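You operate a simulated robot arm through the tools that you are given. There is no shell and no other tool. Be economical: measure what you need, move in short steps, check, and stop when the job is done.

Carry out the task below with a simulated robot arm. There is one attempt and no reset: what you move stays moved.

## Task
Label the blue bottle on the labelling machine.
Fine: one whole label; roller arm back, bottle back in the grey tray; the others stay unlabelled.

It is judged by the outcome, as a careful person would: the job done as asked, and still so three seconds after it is handed in. It fails if anything else is knocked over, pushed out of place, dropped, spilled or broken.

## Robot
A 6-joint arm with a two-finger parallel gripper, fixed in place. Base frame: the origin is at the foot of the arm, x ahead of it, y to its left, z up; the work surface is at about z = 77.6. Lengths are in cm, angles in rad, forces in N, time in s.
With the tool pointing down near the work surface it reaches from about 26 to 68 cm from the base axis. Its first joint turns from -1.152 to 1.152 rad. Payload 2.9 kg.
Tool frame: the origin (TCP) lies between the finger pads and is the grasp point; the fingertips stand 3 cm ahead of it; z points along the fingers, y is the line along which they close. Largest opening 11 cm; finger width 2, thickness 1; the body of the gripper, 4.8 by 11.2 cm, starts 5.5 cm behind the TCP.
Orientation is that of the tool frame in the base frame, as [roll, pitch, yaw] about the fixed x, y, z axes, in that order (R = Rz(yaw) Ry(pitch) Rx(roll)). With the fingers straight down and closing along the base's y, the tool's x points along the base's -x, its y along +y and its z along -z.

## Interface
- The arm moves only by the tool nudge_tool. Its argument "rows" is a list of rows, each an object of numbers (a shift or turn left out is 0, a gripper value left out holds the last): "x", "y", "z": the shift along the tool's x, y, z in units of 20 mm (1.0 is 20 mm); "ax", "ay", "az": the turn, a rotation vector about the tool's x, y, z in units of 5 degrees (1.0 is 5 degrees); "hand": the opening in per cent of the stroke, from 0 (shut) to 100 (fully open). In form: [{"x": .., "y": .., "z": .., "ax": .., "ay": .., "az": .., "hand": ..}, ...]. A call has 1 to 8 rows; each row shifts and turns the commanded pose from where the row before left it, along the tool's axes as they then stand. A call with a number of a shift or a turn outside -1 to 1 is refused whole. A row lasts 0.2 s, in which the tool goes at most 5 cm and 0.15 rad; a call with a longer step from one row to the next is refused whole, and so is a gripper value outside its range. Where a pose cannot be reached the arm comes as near as it can. A force on the tool above 50 N (or 10 N above the force at the start of the call, whichever is more), or a blocked arm, ends the call early, and 0.2 s more pass. The fingers move at their own pace (about 10.8 cm/s each) and stop on an object; they squeeze with about 26 N. The grip force told is the motor's: it shows also when the fingers shut on nothing. Time passes only in rows, and 0.2 s behind the last, so rows that do not move let the fingers close. The reply holds the time, the measured pose of the TCP, the force on the tool along the base axes, the opening and the grip force, in the units named above and with some noise, and new pictures: "show" is both (left out), scene, wrist or none.
- Cameras (640 x 400 px; columns grow to the right, rows downward): "scene" is fixed at [10.23, 43.97, 140.24]; the picture's right is [-0.61, -0.79, 0.00], its down [-0.34, 0.26, -0.90] and it looks along [0.72, -0.55, -0.43] (base axes); focal length 284 px, centre (320, 200). "wrist" rides on the gripper at [-3.6, 0, -5.7] in the tool frame; the picture's right is [0.00, -1.00, 0.00], its down [0.97, 0.00, -0.24] and it looks along [0.24, 0.00, 0.97] (tool axes); focal length 218 px, centre (320, 200).
- locate(camera, pixels): for up to 12 pixels [column, row] of the newest picture of that camera ("zoom" is the newest enlarged one), the place [x, y, z] in the base frame of the surface seen there, good to about 0.2 cm, but the place of the scene camera against the robot may be out by one fixed shift of up to 1.8 cm in any direction. It takes no simulated time.
- enlarge(camera, box): a new picture of the part [left, top, right, bottom] of that camera's present view, enlarged. It takes no simulated time.
- job_done(): hands the job in; it is judged then, once.

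Work in short steps. Measure before you move; look again where a grasp or a placing could have gone wrong, and mend it. You have 80 turns and 120 pictures in all, those below and enlarged ones among them. Open the gripper and draw the arm clear of the work before you hand the job in, unless the task says otherwise; then end with one line.

The tools are called after ">>>" as a command line: name --argument value ..., lists and objects as JSON in quotes. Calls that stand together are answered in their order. nudge_tool: Moves the arm, as the interface text tells. Its arguments: {"type":"object","properties":{"rows":{"type":"array"},"show":{"type":"string","enum":["both","scene","wrist","none"]}},"required":["rows"]} The other tools are called the same way: locate (camera, pixels) gives the place of the surface under pixels of a picture; enlarge (camera, box) takes an enlarged picture of a part of a camera's view; job_done () hands the job in.

At the start:

```text
clock: 0.0
tool_pos: [38.29, 6.04, 124.45]
orientation: [-3.14, 0.001, -3.14]
ft_force: [0.6, -0.6, -0.8]
width: 11.03
grip_force: 0.0
```

scene: 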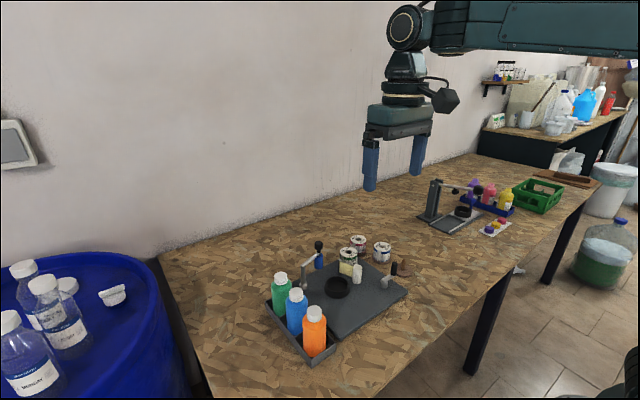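
wrist: 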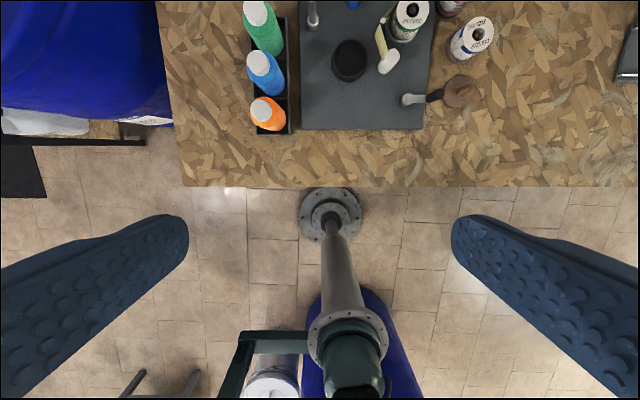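

The scene shows a machine with a black ring seat near (338,287) and bottles in the grey tray at (280-315,275-345). I enlarge both views to understand the machine.

>>> enlarge --camera "scene" --box '[250, 220, 430, 370]'

>>> enlarge --camera "wrist" --box '[230, 0, 510, 150]'

>>> enlarge --camera "scene" --box '[400, 160, 570, 260]'

```text
2.67 times, centred on (340, 295) of scene
```

zoom: 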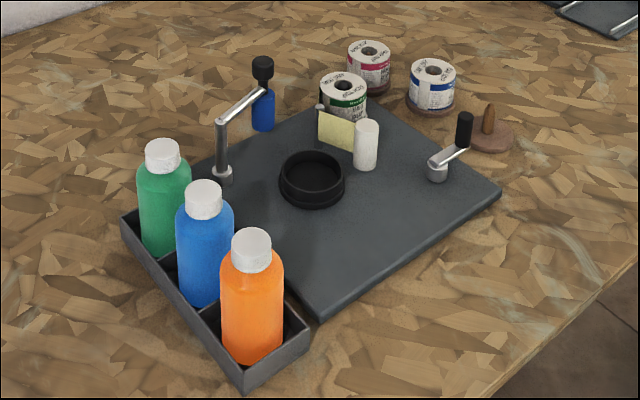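

```text
2.29 times, centred on (370, 75) of wrist
```

zoom: 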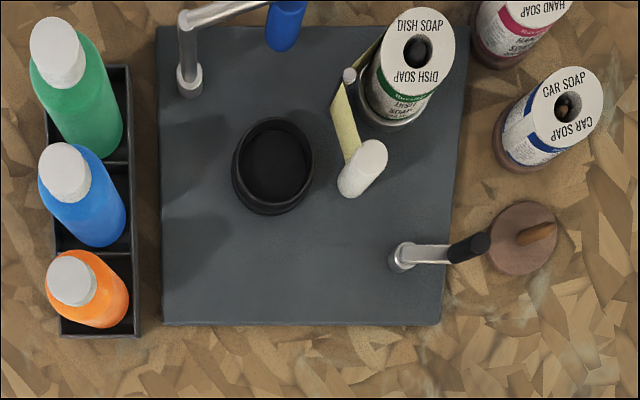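

```text
3.76 times, centred on (485, 210) of scene
```

zoom: 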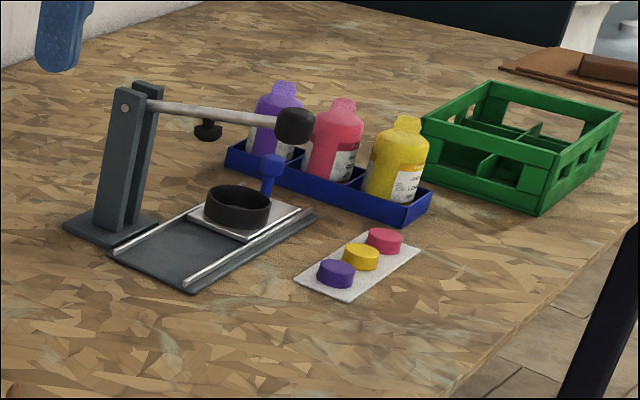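

I measure the main parts from the wrist picture, and the same ones in the scene for the offset.

>>> locate --camera "wrist" --pixels '[[256, 12], [259, 62], [262, 122], [350, 72], [312, 35], [355, 4], [389, 65], [410, 12], [406, 111], [438, 107], [458, 92], [301, 128]]'

>>> locate --camera "scene" --pixels '[[280, 277], [296, 294], [315, 314], [338, 289], [312, 287], [319, 243], [353, 268], [344, 253], [373, 283], [380, 273], [388, 272], [340, 339]]'

```text
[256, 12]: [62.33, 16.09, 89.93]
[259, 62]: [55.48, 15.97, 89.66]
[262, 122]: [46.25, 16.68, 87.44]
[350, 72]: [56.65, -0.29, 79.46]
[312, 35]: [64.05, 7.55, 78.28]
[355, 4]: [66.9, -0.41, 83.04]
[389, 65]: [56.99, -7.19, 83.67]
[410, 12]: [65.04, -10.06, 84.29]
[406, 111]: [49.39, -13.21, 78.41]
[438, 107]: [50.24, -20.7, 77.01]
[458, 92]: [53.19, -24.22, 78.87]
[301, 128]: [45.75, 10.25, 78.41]
```

```text
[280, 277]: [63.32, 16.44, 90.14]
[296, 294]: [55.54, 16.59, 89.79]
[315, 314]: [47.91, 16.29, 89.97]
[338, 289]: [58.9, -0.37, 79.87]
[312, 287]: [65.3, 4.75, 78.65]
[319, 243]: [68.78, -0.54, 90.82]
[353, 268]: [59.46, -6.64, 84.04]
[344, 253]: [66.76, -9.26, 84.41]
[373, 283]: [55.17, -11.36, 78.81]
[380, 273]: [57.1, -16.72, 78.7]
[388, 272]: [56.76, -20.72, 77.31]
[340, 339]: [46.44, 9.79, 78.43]
```

Cup centre is about (56.6,-0.3), blue bottle about (55.4,16.2). I bring the wrist camera above the machine for a better look.

>>> nudge_tool --rows '[{"x": -1, "y": -0.4}, {"x": -1, "y": -0.4}, {"x": -1, "y": -0.4}, {"x": -1, "y": -0.4}, {"x": -1, "y": -0.4}, {"x": -1, "y": -0.4}, {"x": -1}, {}]'

>>> enlarge --camera "wrist" --box '[180, 40, 480, 230]'

```text
clock: 1.8
tool_pos: [52.44, 1.12, 124.43]
orientation: [-3.141, 0.002, -3.141]
ft_force: [-0.1, -0.6, 0.4]
width: 11.02
grip_force: 0.1
```

scene: 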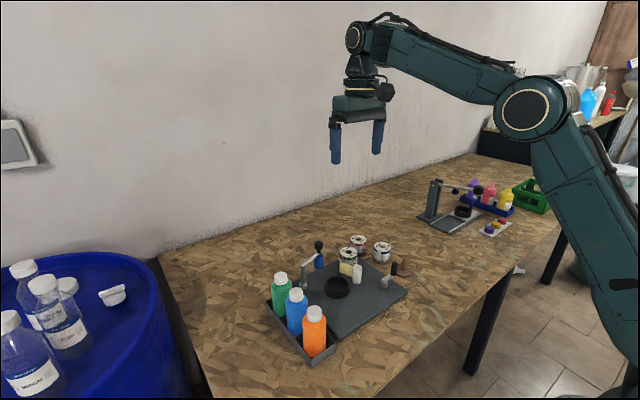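
wrist: 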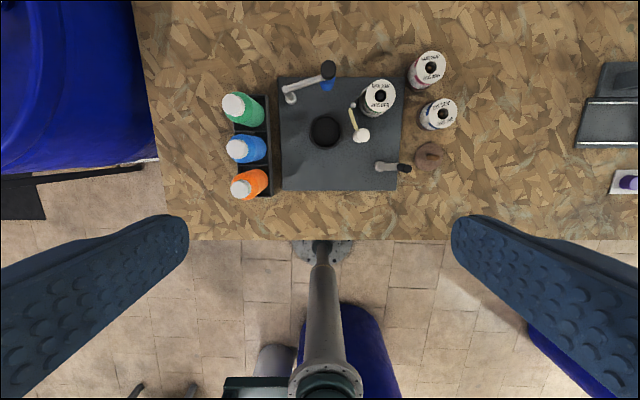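

```text
2.11 times, centred on (330, 135) of wrist
```

zoom: 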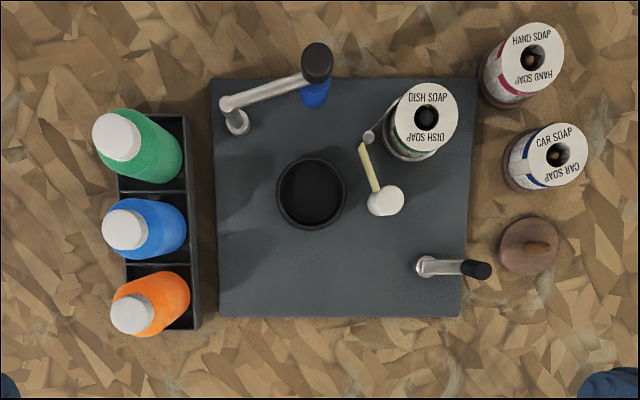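

The loaded reel is DISH SOAP with the tape going over a steel post to a white roller. I measure parts in this zoom.

>>> locate --camera "zoom" --pixels '[[311, 165], [311, 220], [280, 195], [343, 195], [311, 195], [236, 102], [316, 52], [318, 100], [385, 194], [424, 262], [478, 270], [126, 228]]'

>>> locate --camera "zoom" --pixels '[[116, 136], [132, 313], [368, 136], [236, 128], [186, 230], [200, 325], [220, 310], [457, 310], [215, 85], [425, 115], [127, 260], [192, 190]]'

>>> enlarge --camera "scene" --box '[300, 225, 410, 305]'

```text
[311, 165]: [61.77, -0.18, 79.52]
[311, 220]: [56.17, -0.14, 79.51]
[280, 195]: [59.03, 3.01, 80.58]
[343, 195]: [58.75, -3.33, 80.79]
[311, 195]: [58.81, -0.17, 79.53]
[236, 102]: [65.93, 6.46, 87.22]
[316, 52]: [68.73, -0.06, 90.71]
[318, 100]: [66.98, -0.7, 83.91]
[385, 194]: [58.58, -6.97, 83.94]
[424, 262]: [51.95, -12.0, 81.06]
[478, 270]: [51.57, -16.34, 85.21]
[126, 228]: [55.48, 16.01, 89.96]
```

```text
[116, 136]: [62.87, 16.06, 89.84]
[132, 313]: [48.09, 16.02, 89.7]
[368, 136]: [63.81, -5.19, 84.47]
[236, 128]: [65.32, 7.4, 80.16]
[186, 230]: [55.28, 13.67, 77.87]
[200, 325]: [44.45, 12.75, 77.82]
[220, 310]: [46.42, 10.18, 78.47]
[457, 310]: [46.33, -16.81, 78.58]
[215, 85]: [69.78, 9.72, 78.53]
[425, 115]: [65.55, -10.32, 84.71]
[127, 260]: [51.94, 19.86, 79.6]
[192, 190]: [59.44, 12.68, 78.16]
```

```text
5.00 times, centred on (355, 265) of scene
```

zoom: 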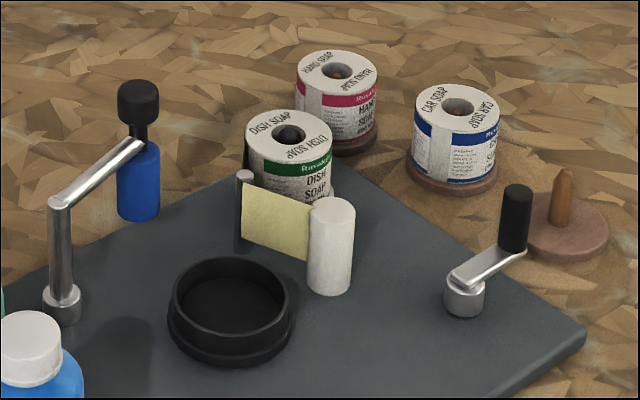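

The cup centre is at about (59,-0.2), the crank pivot at (52,-12) and the roller arm pivot at (65.5,7). I move above the blue bottle at (55.5,16).

>>> nudge_tool --rows '[{"x": -0.2, "y": 0.93, "z": 1}, {"x": -0.2, "y": 0.93, "z": 1}, {"x": -0.2, "y": 0.93, "z": 1}, {"x": -0.2, "y": 0.93, "z": 1}, {"x": -0.2, "y": 0.93, "z": 1}, {"x": -0.2, "y": 0.93, "z": 1}, {"x": -0.2, "y": 0.93, "z": 1}, {"x": -0.15, "y": 0.93, "z": 1}]'

>>> enlarge --camera "wrist" --box '[220, 120, 460, 270]'

```text
clock: 3.6
tool_pos: [55.5, 16.14, 108.4]
orientation: [3.141, 0.0, 3.14]
ft_force: [0.3, -0.1, 0.0]
width: 10.99
grip_force: 0.0
```

scene: 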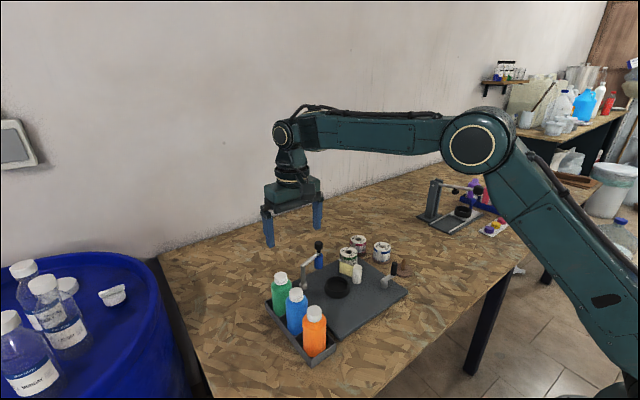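
wrist: 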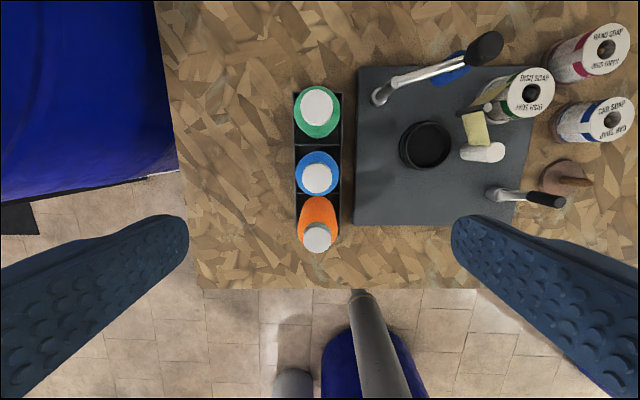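

```text
2.67 times, centred on (340, 195) of wrist
```

zoom: 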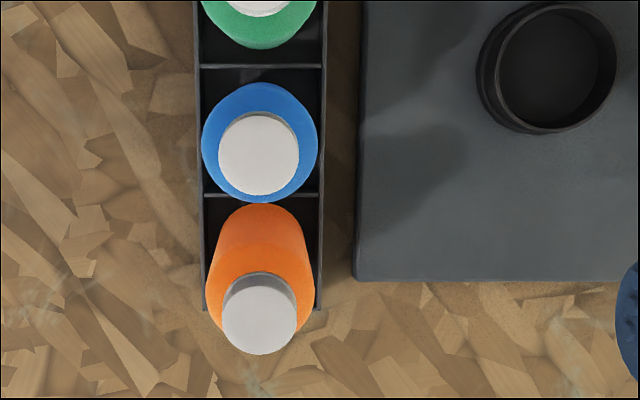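

I measure the cap edges, bottle shoulder and tray walls in this zoom.

>>> locate --camera "zoom" --pixels '[[221, 155], [297, 155], [259, 120], [259, 191], [259, 155], [206, 145], [314, 145], [262, 86], [250, 66], [250, 195], [225, 78], [552, 70]]'

>>> locate --camera "zoom" --pixels '[[200, 100], [321, 100], [482, 68], [612, 68], [550, 10], [550, 130]]'

>>> locate --camera "scene" --pixels '[[296, 305], [296, 325], [290, 303], [296, 300], [290, 345], [335, 335]]'

```text
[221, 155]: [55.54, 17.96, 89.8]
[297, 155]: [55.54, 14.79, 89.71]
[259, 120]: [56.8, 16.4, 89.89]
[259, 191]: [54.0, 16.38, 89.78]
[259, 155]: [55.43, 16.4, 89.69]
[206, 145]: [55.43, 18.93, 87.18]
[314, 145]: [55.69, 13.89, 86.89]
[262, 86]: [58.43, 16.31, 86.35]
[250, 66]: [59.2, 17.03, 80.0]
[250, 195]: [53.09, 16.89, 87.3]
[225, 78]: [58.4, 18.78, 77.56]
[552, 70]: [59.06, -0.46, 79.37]
```

```text
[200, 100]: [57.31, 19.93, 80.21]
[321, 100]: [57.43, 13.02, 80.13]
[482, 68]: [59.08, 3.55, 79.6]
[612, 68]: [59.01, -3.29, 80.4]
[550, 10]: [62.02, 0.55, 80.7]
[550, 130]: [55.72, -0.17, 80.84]
```

```text
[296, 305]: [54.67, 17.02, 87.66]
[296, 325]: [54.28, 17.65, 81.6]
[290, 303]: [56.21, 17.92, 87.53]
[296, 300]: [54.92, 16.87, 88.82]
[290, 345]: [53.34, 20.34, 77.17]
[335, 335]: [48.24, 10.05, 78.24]
```

The blue bottle's axis is at (55.45,16.4), top 89.8, and the tray walls reach 80.2. I descend most of the way to TCP z ≈ 88, then check.

>>> nudge_tool --rows '[{"y": 0.13, "z": 1}, {"z": 1}, {"z": 1}, {"z": 1}, {"z": 1}, {"z": 1}, {"z": 1}, {"z": 1}]' --show "none"

>>> nudge_tool --rows '[{"z": 1}, {"z": 1}, {"z": 0.9}, {"z": 0.5}, {}]'

```text
clock: 5.4
tool_pos: [55.42, 16.22, 92.27]
orientation: [3.142, -0.002, -3.141]
ft_force: [0.4, -0.6, -0.1]
width: 11.02
grip_force: 0.0
```

```text
clock: 6.6
tool_pos: [55.51, 16.42, 85.52]
orientation: [-3.14, 0.001, 3.141]
ft_force: [0.6, 0.0, -1.3]
width: 11.02
grip_force: 0.2
```

scene: 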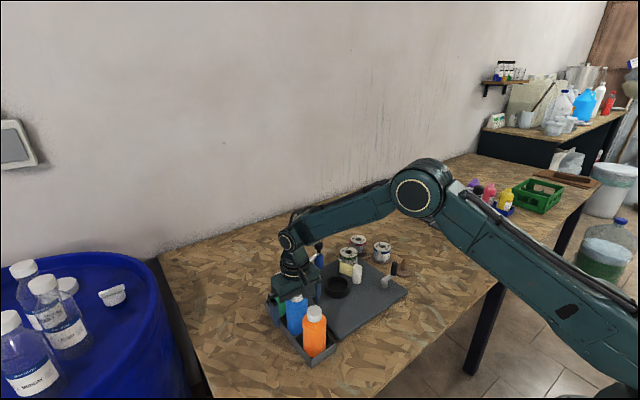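
wrist: 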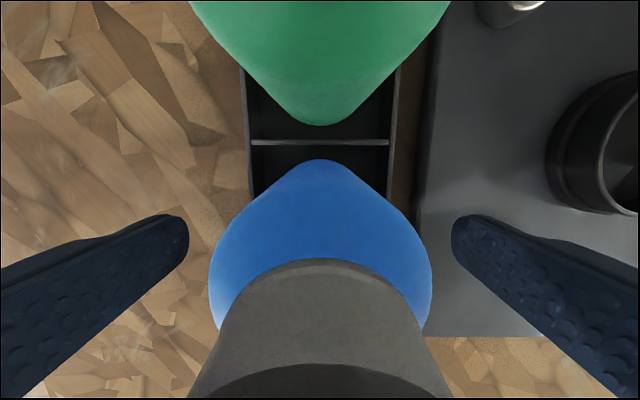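

The bottle is centred between the fingers (columns 210–430). I close on it.

>>> nudge_tool --rows '[{"hand": 0}, {}, {}, {}]' --show "wrist"

```text
clock: 7.6
tool_pos: [55.45, 16.53, 85.63]
orientation: [-3.141, -0.002, 3.141]
ft_force: [0.3, 0.3, 0.6]
width: 5.53
grip_force: 25.9
```

wrist: 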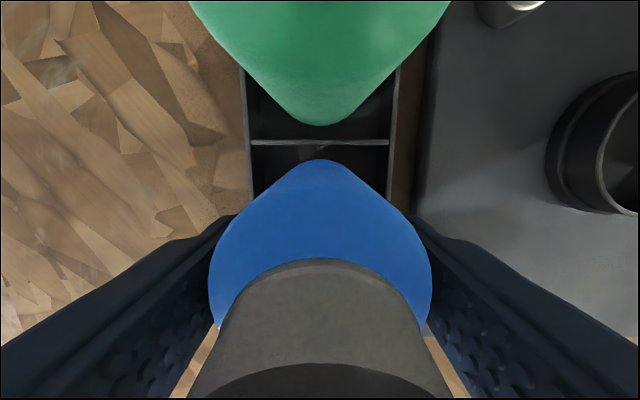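

Grip holds at width 5.5. I lift straight up 10 cm.

>>> nudge_tool --rows '[{"z": -0.5}, {"z": -1}, {"z": -1}, {"z": -1}, {"z": -1}, {"z": -0.5}, {}]'

```text
clock: 9.2
tool_pos: [55.43, 16.3, 95.6]
orientation: [3.141, 0.001, 3.14]
ft_force: [-0.7, -0.3, -2.4]
width: 5.5
grip_force: 26.2
```

scene: 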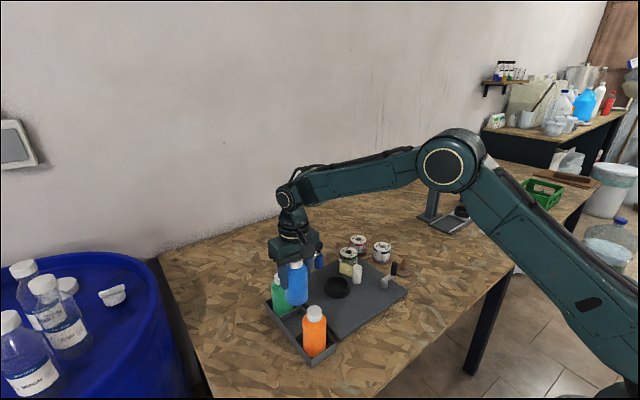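
wrist: 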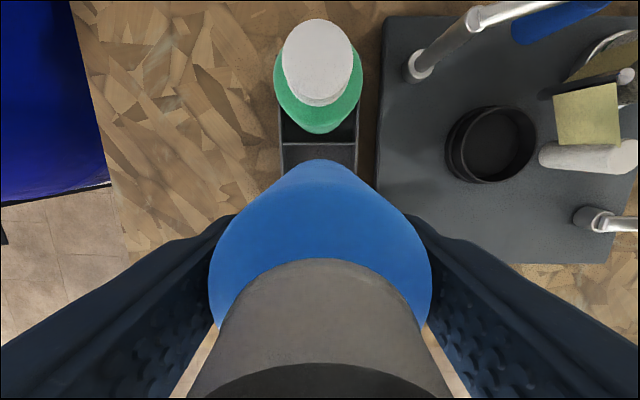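

The bottle is lifted. I measure the cup rim again at (450–535,105–183) for an exact centre.

>>> enlarge --camera "wrist" --box '[420, 90, 580, 200]'

```text
3.64 times, centred on (500, 145) of wrist
```

zoom: 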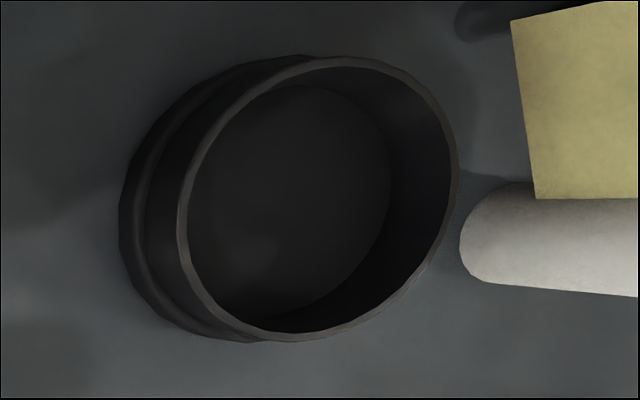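

>>> locate --camera "zoom" --pixels '[[183, 220], [455, 190], [345, 61], [290, 335], [215, 110], [425, 275], [225, 305], [420, 95], [290, 190]]'

```text
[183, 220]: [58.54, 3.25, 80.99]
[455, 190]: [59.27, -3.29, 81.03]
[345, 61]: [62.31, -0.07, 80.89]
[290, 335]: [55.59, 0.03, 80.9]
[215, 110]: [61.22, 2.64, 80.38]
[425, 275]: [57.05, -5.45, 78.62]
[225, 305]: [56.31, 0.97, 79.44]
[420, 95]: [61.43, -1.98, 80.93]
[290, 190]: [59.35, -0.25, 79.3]
```

Cup centre is (58.95, -0.03), inner radius about 3.1. I carry the bottle over it.

>>> nudge_tool --rows '[{"y": -0.5}, {"y": -1}, {"y": -1}, {"x": -0.3, "y": -1}, {"x": -0.4, "y": -1}, {"x": -0.4, "y": -1}, {"x": -0.4, "y": -1}, {"x": -0.25, "y": -1}]' --show "none"

>>> nudge_tool --rows '[{"y": -0.7}, {}, {}]'

```text
clock: 11.0
tool_pos: [58.95, 1.44, 95.61]
orientation: [3.141, -0.001, -3.142]
ft_force: [-0.2, 0.4, -3.3]
width: 5.53
grip_force: 25.8
```

```text
clock: 11.8
tool_pos: [58.91, 0.06, 95.59]
orientation: [-3.141, 0.0, -3.141]
ft_force: [-0.6, -0.6, -2.4]
width: 5.51
grip_force: 25.8
```

scene: 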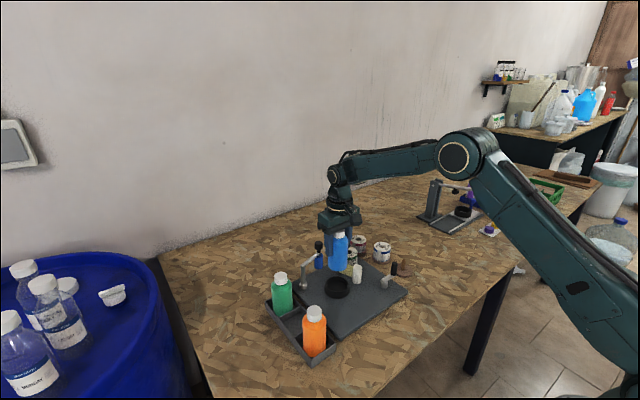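
wrist: 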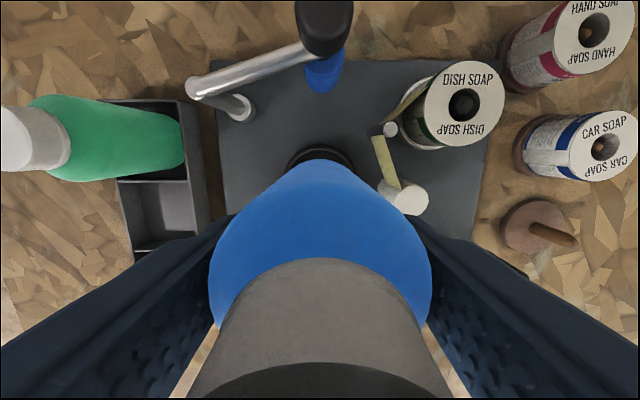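

The bottle stands above the cup. I lower to just above the cup floor, slowing at the end.

>>> nudge_tool --rows '[{"z": 1}, {"z": 1}, {"z": 0.8}, {"z": 0.4}, {"z": 0.4}, {"z": 0.3}, {}]' --show "both"

>>> enlarge --camera "scene" --box '[290, 220, 400, 310]'

```text
clock: 13.4
tool_pos: [58.88, 0.08, 87.72]
orientation: [-3.141, 0.0, 3.14]
ft_force: [-0.2, 0.5, -2.4]
width: 5.52
grip_force: 25.7
```

scene: 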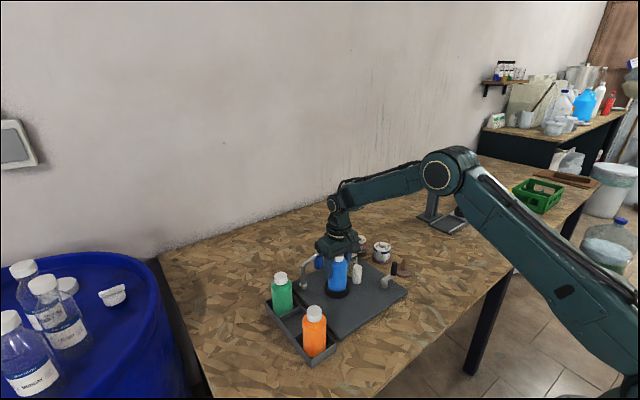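
wrist: 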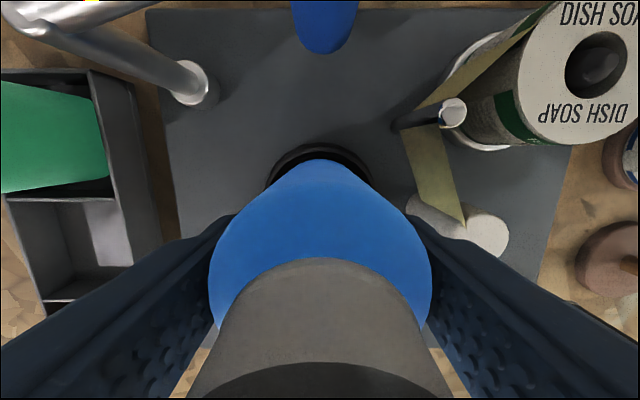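

```text
4.44 times, centred on (345, 265) of scene
```

zoom: 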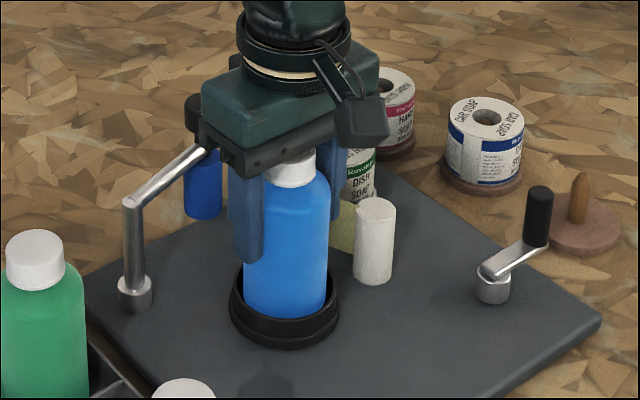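

The bottle is inside the ring. I lower the last few millimetres until touch and see the force.

>>> nudge_tool --rows '[{"z": 0.1}, {"z": 0.1}, {"z": 0.05}, {}]' --show "none"

```text
clock: 14.4
tool_pos: [58.99, -0.0, 87.41]
orientation: [3.142, 0.0, 3.141]
ft_force: [-0.4, 0.2, -1.5]
width: 5.49
grip_force: 26.0
```

Not clearly touching yet; another 3 mm at most.

>>> nudge_tool --rows '[{"z": 0.06}, {"z": 0.05}, {}]' --show "none"

```text
clock: 15.2
tool_pos: [59.08, -0.01, 87.22]
orientation: [-3.142, 0.003, 3.141]
ft_force: [-4.9, 3.0, 14.7]
width: 5.5
grip_force: 25.9
```

It is seated (14.7 N up). I open to 70% and rise clear.

>>> nudge_tool --rows '[{"hand": 70, "z": -0.05}, {}, {}, {"z": -0.5}, {"z": -1}, {"z": -1}, {"z": -1}, {"z": -1}]' --show "none"

>>> nudge_tool --rows '[{"z": -1}, {"z": -1}, {}]'

>>> enlarge --camera "scene" --box '[290, 220, 400, 310]'

>>> enlarge --camera "wrist" --box '[200, 0, 520, 200]'

```text
clock: 17.0
tool_pos: [58.88, 0.02, 96.19]
orientation: [-3.14, 0.0, -3.141]
ft_force: [-0.4, -0.1, 0.4]
width: 7.72
grip_force: 0.0
```

```text
clock: 17.8
tool_pos: [58.79, 0.25, 100.23]
orientation: [3.141, -0.001, -3.141]
ft_force: [-0.3, -1.6, 0.1]
width: 7.7
grip_force: 0.1
```

scene: 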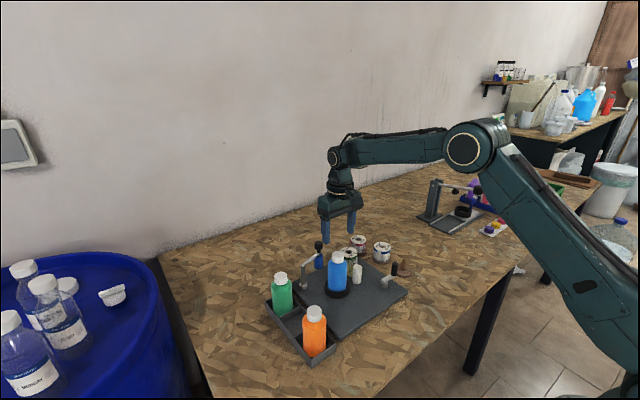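
wrist: 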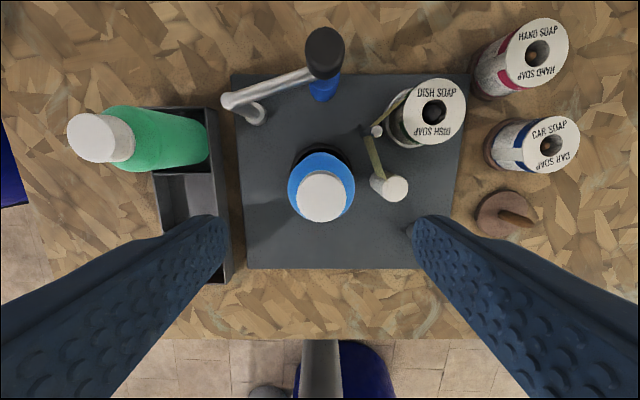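

```text
4.44 times, centred on (345, 265) of scene
```

zoom: 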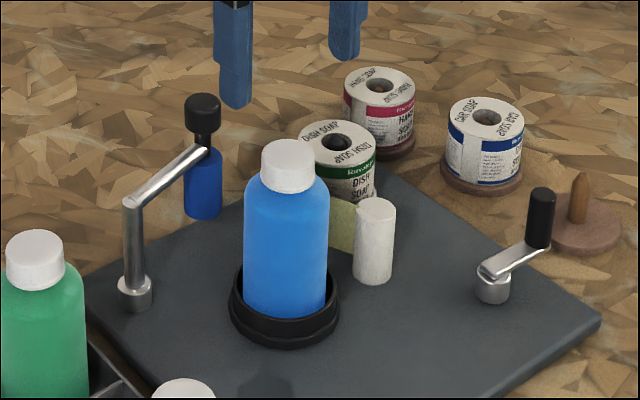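

```text
2.00 times, centred on (360, 100) of wrist
```

zoom: 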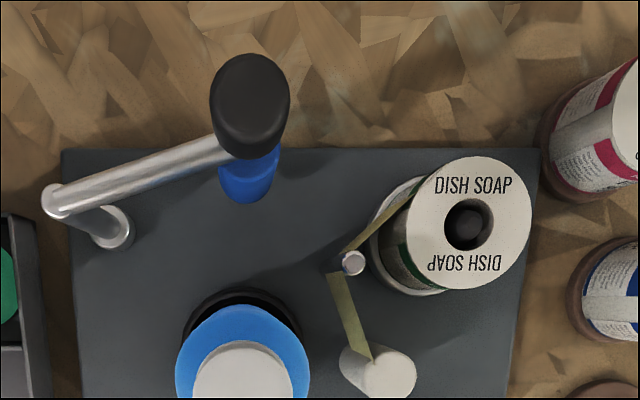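

The bottle stands upright in the cup. I measure the roller arm's knob and pivot.

>>> locate --camera "zoom" --pixels '[[215, 90], [285, 85], [252, 62], [250, 120], [250, 95], [255, 148], [58, 205], [105, 230], [245, 195], [225, 180], [278, 165], [150, 172]]'

>>> locate --camera "scene" --pixels '[[319, 241], [319, 247], [319, 252], [319, 258], [319, 266], [319, 273], [307, 262], [307, 287]]'

```text
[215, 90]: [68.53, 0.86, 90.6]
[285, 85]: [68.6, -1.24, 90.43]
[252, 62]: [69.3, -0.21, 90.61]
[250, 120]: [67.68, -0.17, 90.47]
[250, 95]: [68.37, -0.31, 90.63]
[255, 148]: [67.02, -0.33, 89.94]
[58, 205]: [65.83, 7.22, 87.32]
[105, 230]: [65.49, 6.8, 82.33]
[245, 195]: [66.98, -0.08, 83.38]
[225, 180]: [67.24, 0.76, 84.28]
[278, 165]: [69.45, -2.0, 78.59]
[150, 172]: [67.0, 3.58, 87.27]
```

```text
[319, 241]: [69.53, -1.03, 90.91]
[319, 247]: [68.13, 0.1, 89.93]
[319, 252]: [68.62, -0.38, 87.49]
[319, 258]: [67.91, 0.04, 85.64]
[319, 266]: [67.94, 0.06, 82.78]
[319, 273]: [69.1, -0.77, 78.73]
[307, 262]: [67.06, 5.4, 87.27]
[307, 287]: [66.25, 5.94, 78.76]
```

The knob is at (68.2,-0.2), z 88.5–90.6. I tilt the fingers 25° outward for reach and check the pose.

>>> nudge_tool --rows '[{"ay": -1}, {"ay": -1}, {"ay": -1}, {"ay": -1}, {"ay": -1}, {"y": -0.1}, {}]' --show "wrist"

```text
clock: 19.4
tool_pos: [58.86, -0.26, 100.16]
orientation: [3.14, 0.436, 3.141]
ft_force: [0.3, -0.5, 0.7]
width: 7.68
grip_force: 0.1
```

wrist: 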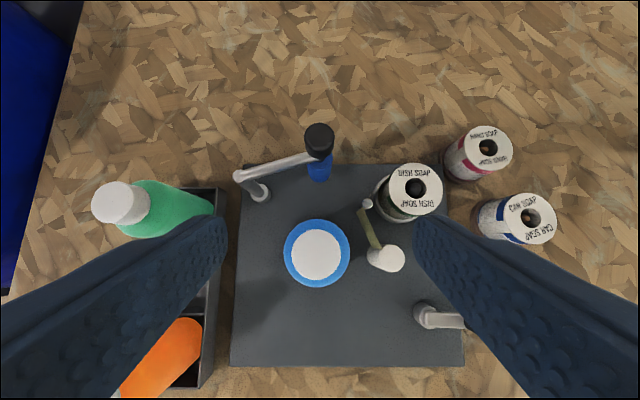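

Tilt is right (knob at (319,135) ahead of the bottle). I go to a point 5 cm short of the knob along the finger axis.

>>> nudge_tool --rows '[{"x": -0.57, "z": 0.4, "hand": 50}, {"x": -0.57, "z": 0.4}, {"x": -0.57, "z": 0.4}, {"x": -0.58, "z": 0.4}, {"z": 0.65}, {"z": 0.65}, {"z": 0.65}, {}]'

>>> enlarge --camera "scene" --box '[290, 200, 400, 290]'

```text
clock: 21.2
tool_pos: [66.15, -0.21, 95.57]
orientation: [3.141, 0.438, -3.141]
ft_force: [0.1, 0.5, 0.7]
width: 5.51
grip_force: 0.1
```

scene: 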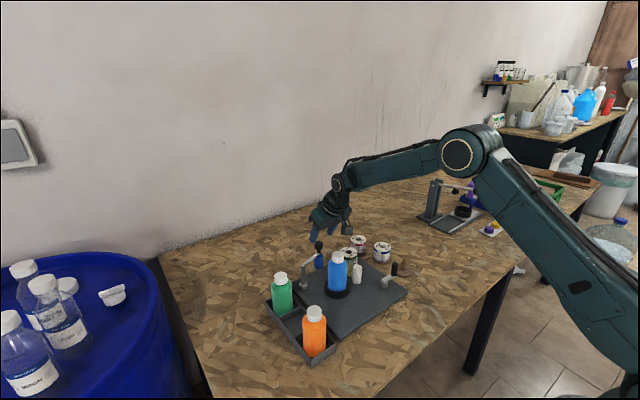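
wrist: 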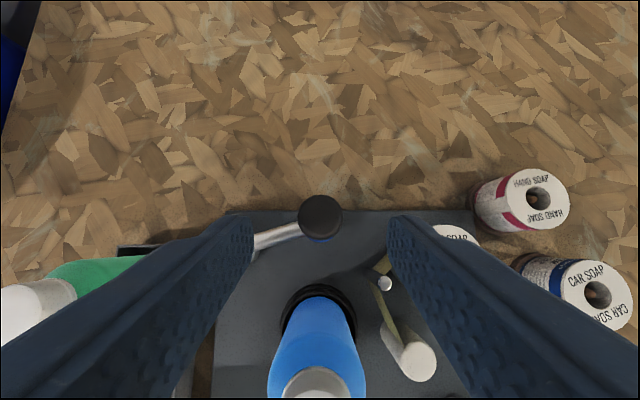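

```text
4.44 times, centred on (345, 245) of scene
```

zoom: 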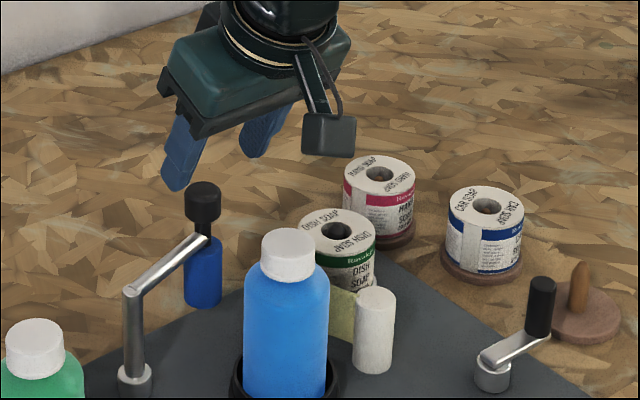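

The knob lies between the fingers at (320,217). I advance 5 cm along the fingers.

>>> nudge_tool --rows '[{"z": 0.8}, {"z": 0.8}, {"z": 0.6}, {"z": 0.3}, {}]'

>>> enlarge --camera "scene" --box '[290, 200, 400, 290]'

```text
clock: 22.4
tool_pos: [68.18, -0.25, 91.01]
orientation: [-3.139, 0.436, 3.141]
ft_force: [-0.4, 0.0, -0.5]
width: 5.53
grip_force: 0.1
```

scene: 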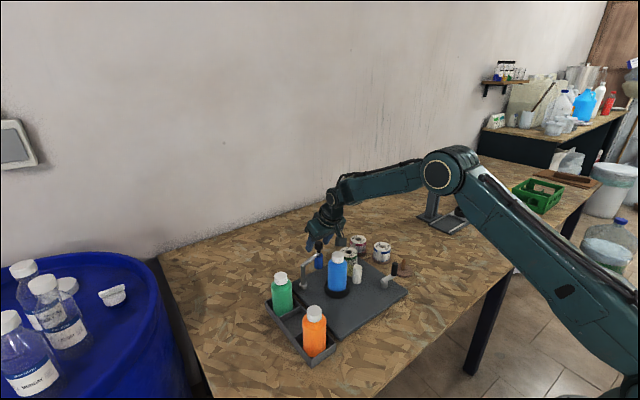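
wrist: 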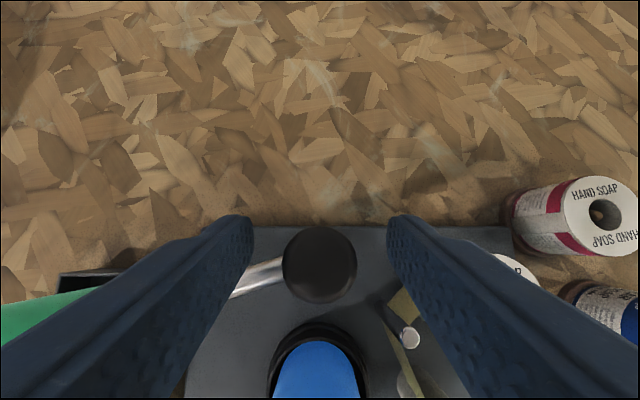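

```text
4.44 times, centred on (345, 245) of scene
```

zoom: 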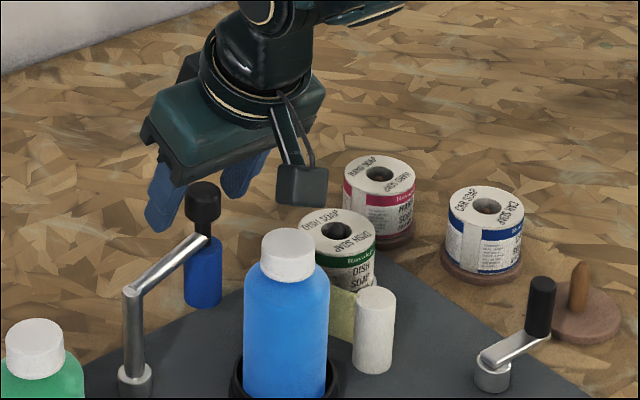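

The knob sits slightly behind the pad centre (row 265 vs 233), so I shift 4 mm back and close.

>>> nudge_tool --rows '[{"x": 0.2}, {"hand": 0}, {}, {}, {}]' --show "wrist"

```text
clock: 23.6
tool_pos: [67.84, -0.11, 91.09]
orientation: [3.14, 0.436, 3.14]
ft_force: [2.4, -0.8, -1.0]
width: 2.54
grip_force: 45.3
```

wrist: 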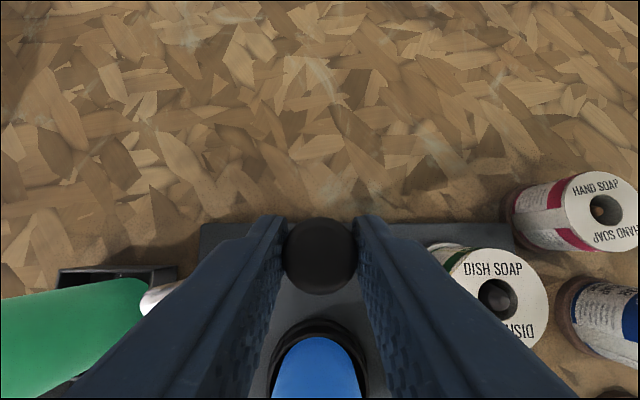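

The knob is gripped. I swing it along the arc about the pivot (65.7,7.1), first half.

>>> nudge_tool --rows '[{"x": 0.204, "z": -0.095, "y": -0.062}, {"x": 0.204, "z": -0.095, "y": -0.062}, {"x": 0.421, "z": -0.197, "y": -0.07}, {"x": 0.426, "z": -0.199, "y": -0.015}, {}]'

>>> enlarge --camera "scene" --box '[290, 200, 400, 290]'

```text
clock: 24.8
tool_pos: [64.95, -0.52, 91.13]
orientation: [3.141, 0.436, -3.141]
ft_force: [7.2, 3.2, -5.9]
width: 2.49
grip_force: 45.0
```

scene: 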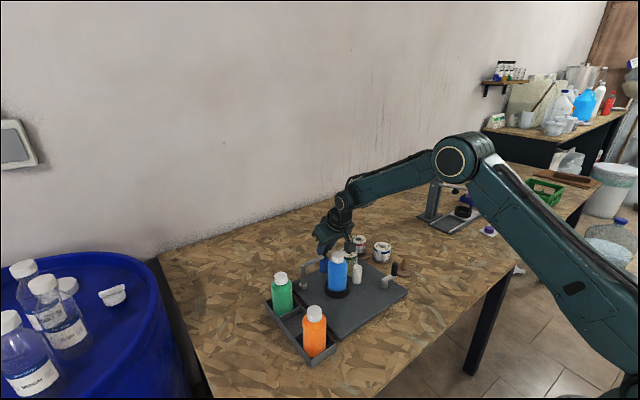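
wrist: 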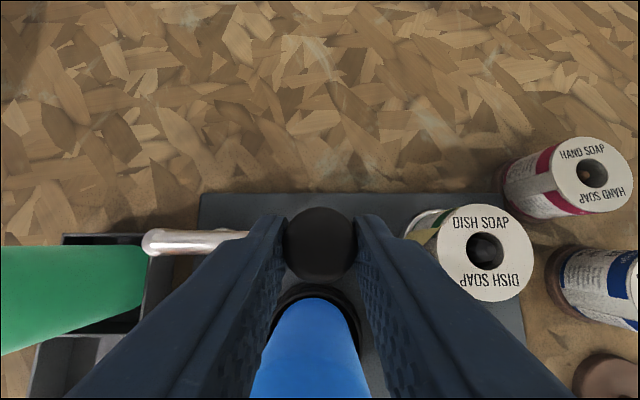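

```text
4.44 times, centred on (345, 245) of scene
```

zoom: 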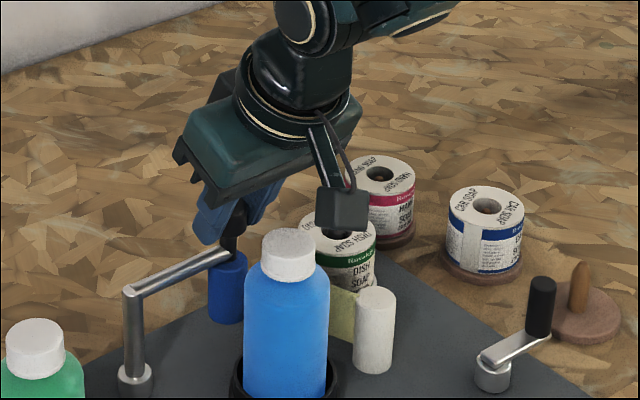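

The roller arm follows. I continue toward contact with the bottle.

>>> nudge_tool --rows '[{"x": 0.421, "z": -0.197, "y": 0.045}, {"x": 0.417, "z": -0.195, "y": 0.105}, {"x": 0.2, "z": -0.094, "y": 0.078}, {}]'

>>> enlarge --camera "scene" --box '[290, 200, 400, 290]'

```text
clock: 25.8
tool_pos: [62.57, -0.21, 90.91]
orientation: [-3.138, 0.434, 3.139]
ft_force: [0.1, -4.7, 2.2]
width: 2.53
grip_force: 45.0
```

scene: 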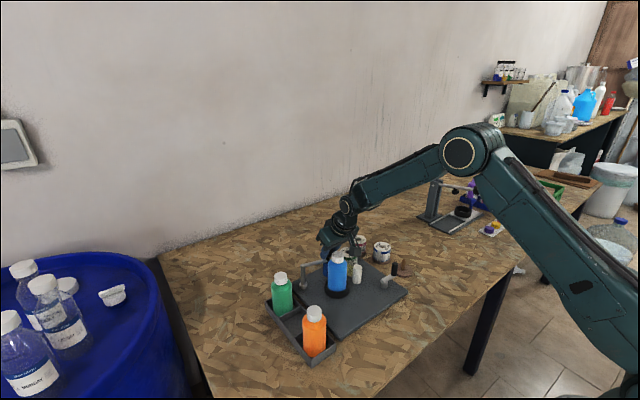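
wrist: 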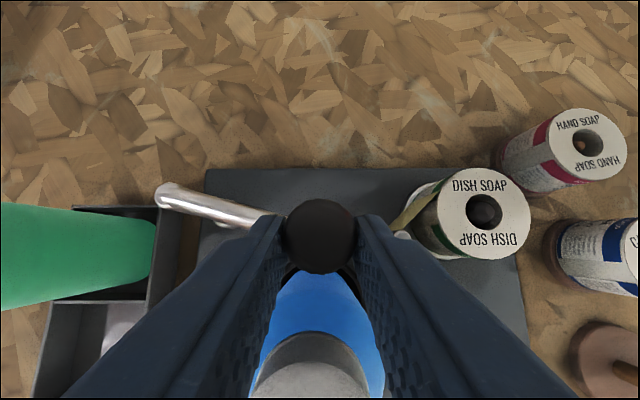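

```text
4.44 times, centred on (345, 245) of scene
```

zoom: 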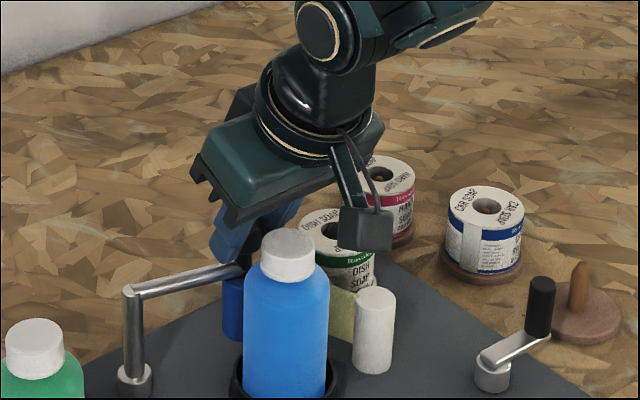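

Nearly touching. I step on in small amounts watching the force.

>>> nudge_tool --rows '[{"x": 0.12, "z": -0.056, "y": 0.05}, {"x": 0.1, "z": -0.047, "y": 0.04}, {}]' --show "wrist"

```text
clock: 26.6
tool_pos: [62.25, -0.08, 91.02]
orientation: [-3.141, 0.435, 3.14]
ft_force: [-2.3, -9.5, 1.6]
width: 2.55
grip_force: 44.5
```

wrist: 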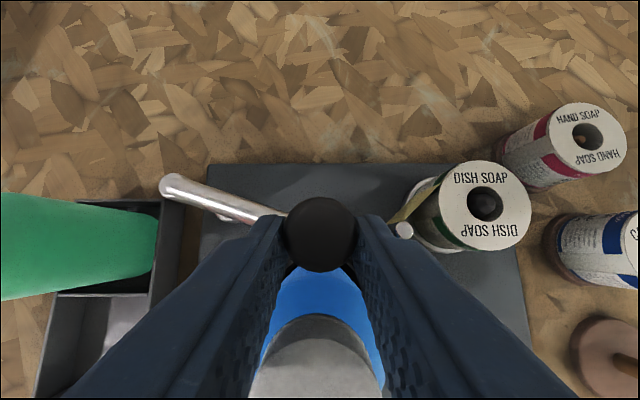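

No push-back in x yet; a sideways force of -9.5 N suggests slightly too much +y. I step on with less y.

>>> nudge_tool --rows '[{"x": 0.1, "z": -0.047, "y": -0.02}, {"x": 0.1, "z": -0.047, "y": 0.02}, {}]' --show "wrist"

>>> enlarge --camera "scene" --box '[300, 220, 390, 300]'

```text
clock: 27.4
tool_pos: [61.84, 0.1, 90.98]
orientation: [-3.141, 0.439, 3.139]
ft_force: [0.0, -8.0, 6.7]
width: 2.52
grip_force: 44.7
```

wrist: 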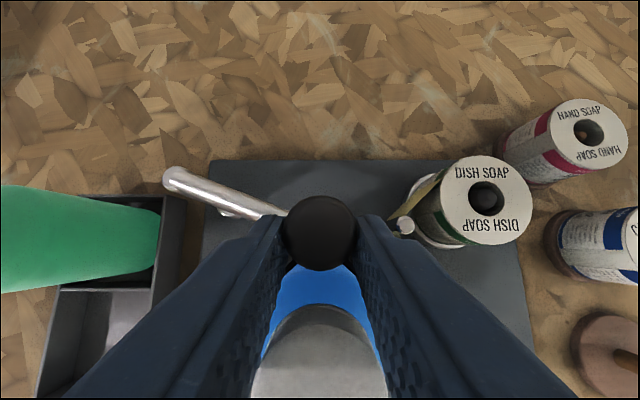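

```text
5.00 times, centred on (345, 260) of scene
```

zoom: 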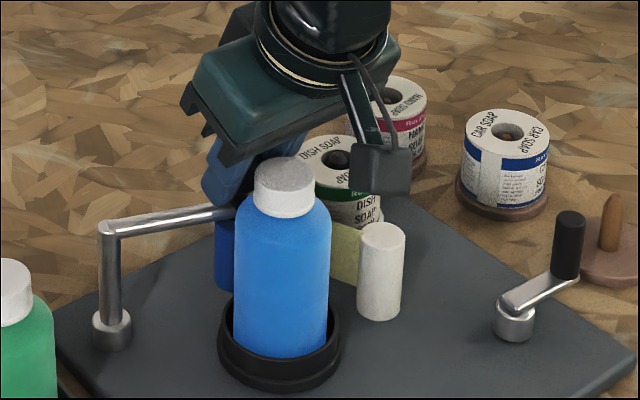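

I measure knob, pivot and bottle cap now to see the remaining gap.

>>> locate --camera "wrist" --pixels '[[320, 232], [320, 205], [320, 262], [172, 180], [318, 275], [318, 325], [300, 318], [318, 300]]'

```text
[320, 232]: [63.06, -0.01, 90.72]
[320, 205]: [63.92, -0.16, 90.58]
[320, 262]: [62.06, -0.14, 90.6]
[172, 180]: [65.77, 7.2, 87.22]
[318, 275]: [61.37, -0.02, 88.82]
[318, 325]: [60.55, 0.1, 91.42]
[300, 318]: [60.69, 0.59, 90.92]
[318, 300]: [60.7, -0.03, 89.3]
```

Gap is about 3 mm or less. I push 4 mm more and see whether force builds.

>>> nudge_tool --rows '[{"x": 0.12, "z": -0.056, "y": 0.0}, {"x": 0.1, "z": -0.047, "y": 0.0}, {}]' --show "wrist"

>>> locate --camera "wrist" --pixels '[[320, 205], [320, 262], [318, 275], [318, 325]]'

```text
clock: 28.2
tool_pos: [61.56, 0.18, 91.04]
orientation: [3.141, 0.441, -3.139]
ft_force: [22.6, 2.1, -7.5]
width: 2.51
grip_force: 45.2
```

wrist: 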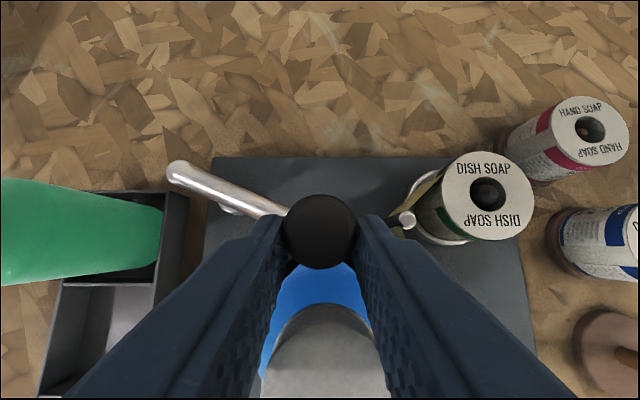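

```text
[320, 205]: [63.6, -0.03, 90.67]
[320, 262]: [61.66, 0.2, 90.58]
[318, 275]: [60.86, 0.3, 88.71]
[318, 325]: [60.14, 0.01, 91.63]
```

22.6 N push-back: the roller bears on the bottle. I release and withdraw along the finger axis.

>>> nudge_tool --rows '[{"hand": 45}, {}, {}, {"z": -0.5}, {"z": -1}, {"z": -1}, {"z": -1}, {"z": -1}]'

>>> enlarge --camera "scene" --box '[300, 220, 410, 310]'

>>> enlarge --camera "wrist" --box '[200, 150, 480, 330]'

```text
clock: 30.0
tool_pos: [57.55, -0.15, 99.03]
orientation: [3.14, 0.434, -3.141]
ft_force: [0.0, -0.5, -0.2]
width: 4.97
grip_force: 0.1
```

scene: 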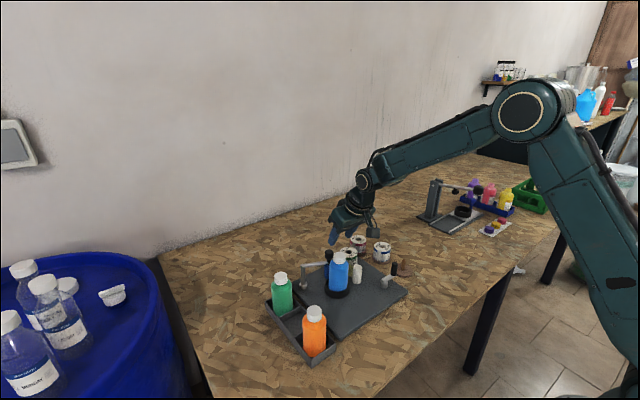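
wrist: 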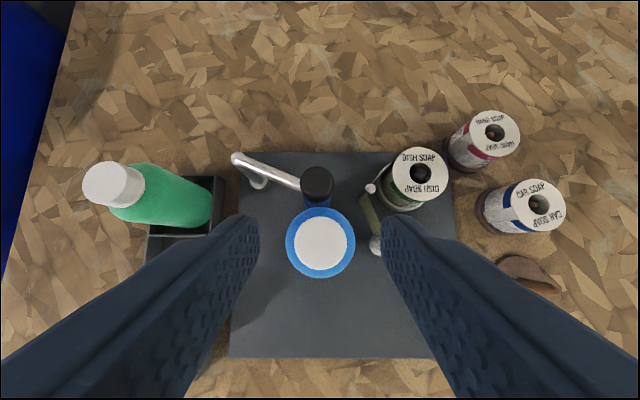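

```text
4.44 times, centred on (355, 265) of scene
```

zoom: 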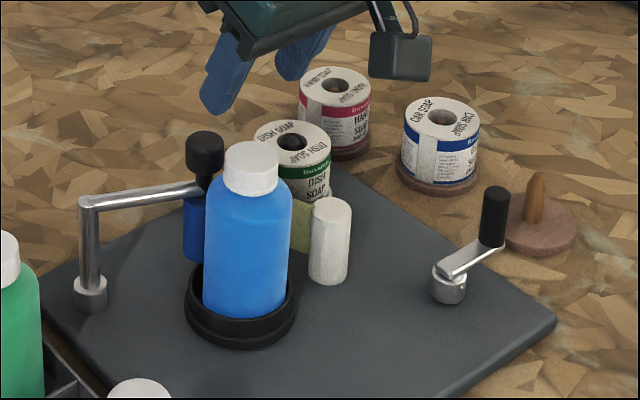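

```text
2.22 times, centred on (340, 240) of wrist
```

zoom: 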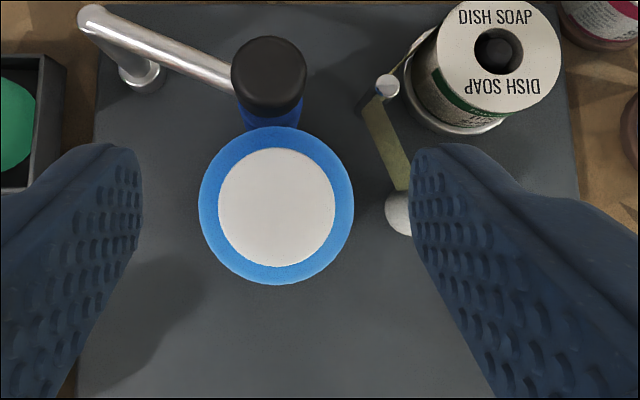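

The roller stays pressed against the bottle. I straighten the tool and move over the crank at about (51.6,-16.3).

>>> nudge_tool --rows '[{"ay": 1, "y": -0.6}, {"ay": 1, "y": -0.6}, {"ay": 1, "y": -0.6}, {"ay": 1, "y": -0.6}, {"ay": 1, "y": -0.6}, {"x": 0.9, "y": -1}, {"x": 0.9, "y": -1}, {"x": 0.9, "y": -1}]' --show "none"

>>> nudge_tool --rows '[{"x": 0.2, "y": -1}, {"y": -1, "hand": 40}, {}]'

>>> enlarge --camera "wrist" --box '[220, 130, 420, 270]'

```text
clock: 31.8
tool_pos: [52.27, -12.0, 99.13]
orientation: [3.141, -0.002, -3.141]
ft_force: [-0.1, 1.1, 0.6]
width: 4.93
grip_force: 0.0
```

```text
clock: 32.6
tool_pos: [51.76, -16.1, 99.18]
orientation: [3.142, 0.0, 3.14]
ft_force: [0.6, -0.8, 0.1]
width: 4.41
grip_force: 0.1
```

scene: 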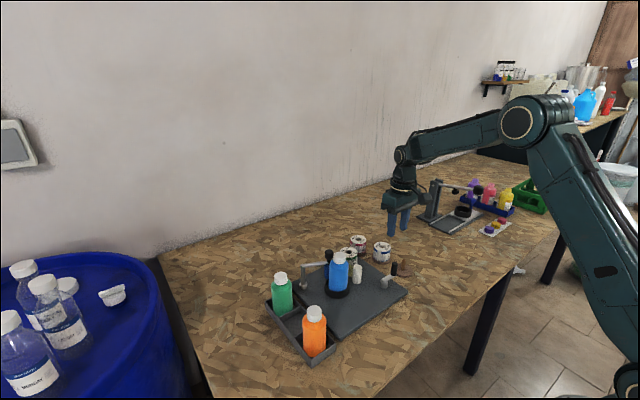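
wrist: 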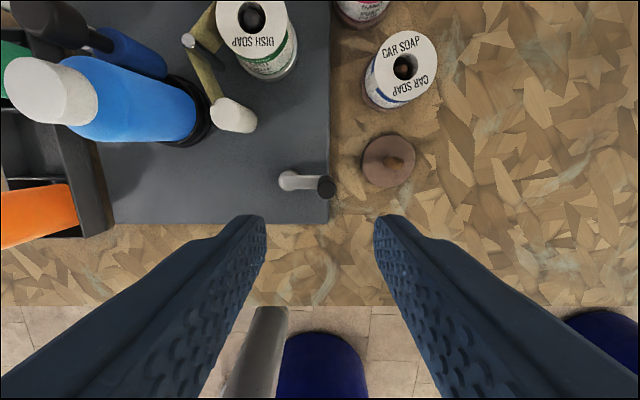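

```text
2.86 times, centred on (320, 200) of wrist
```

zoom: 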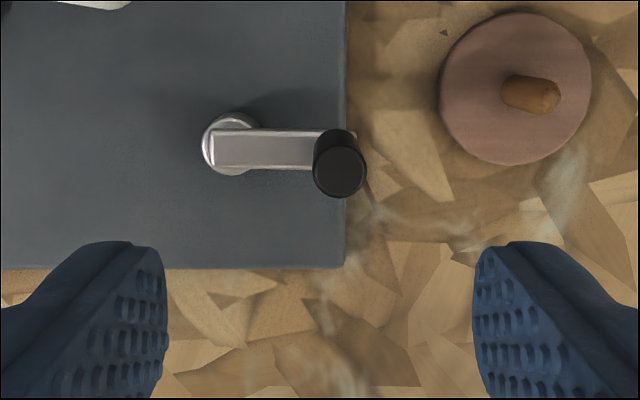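

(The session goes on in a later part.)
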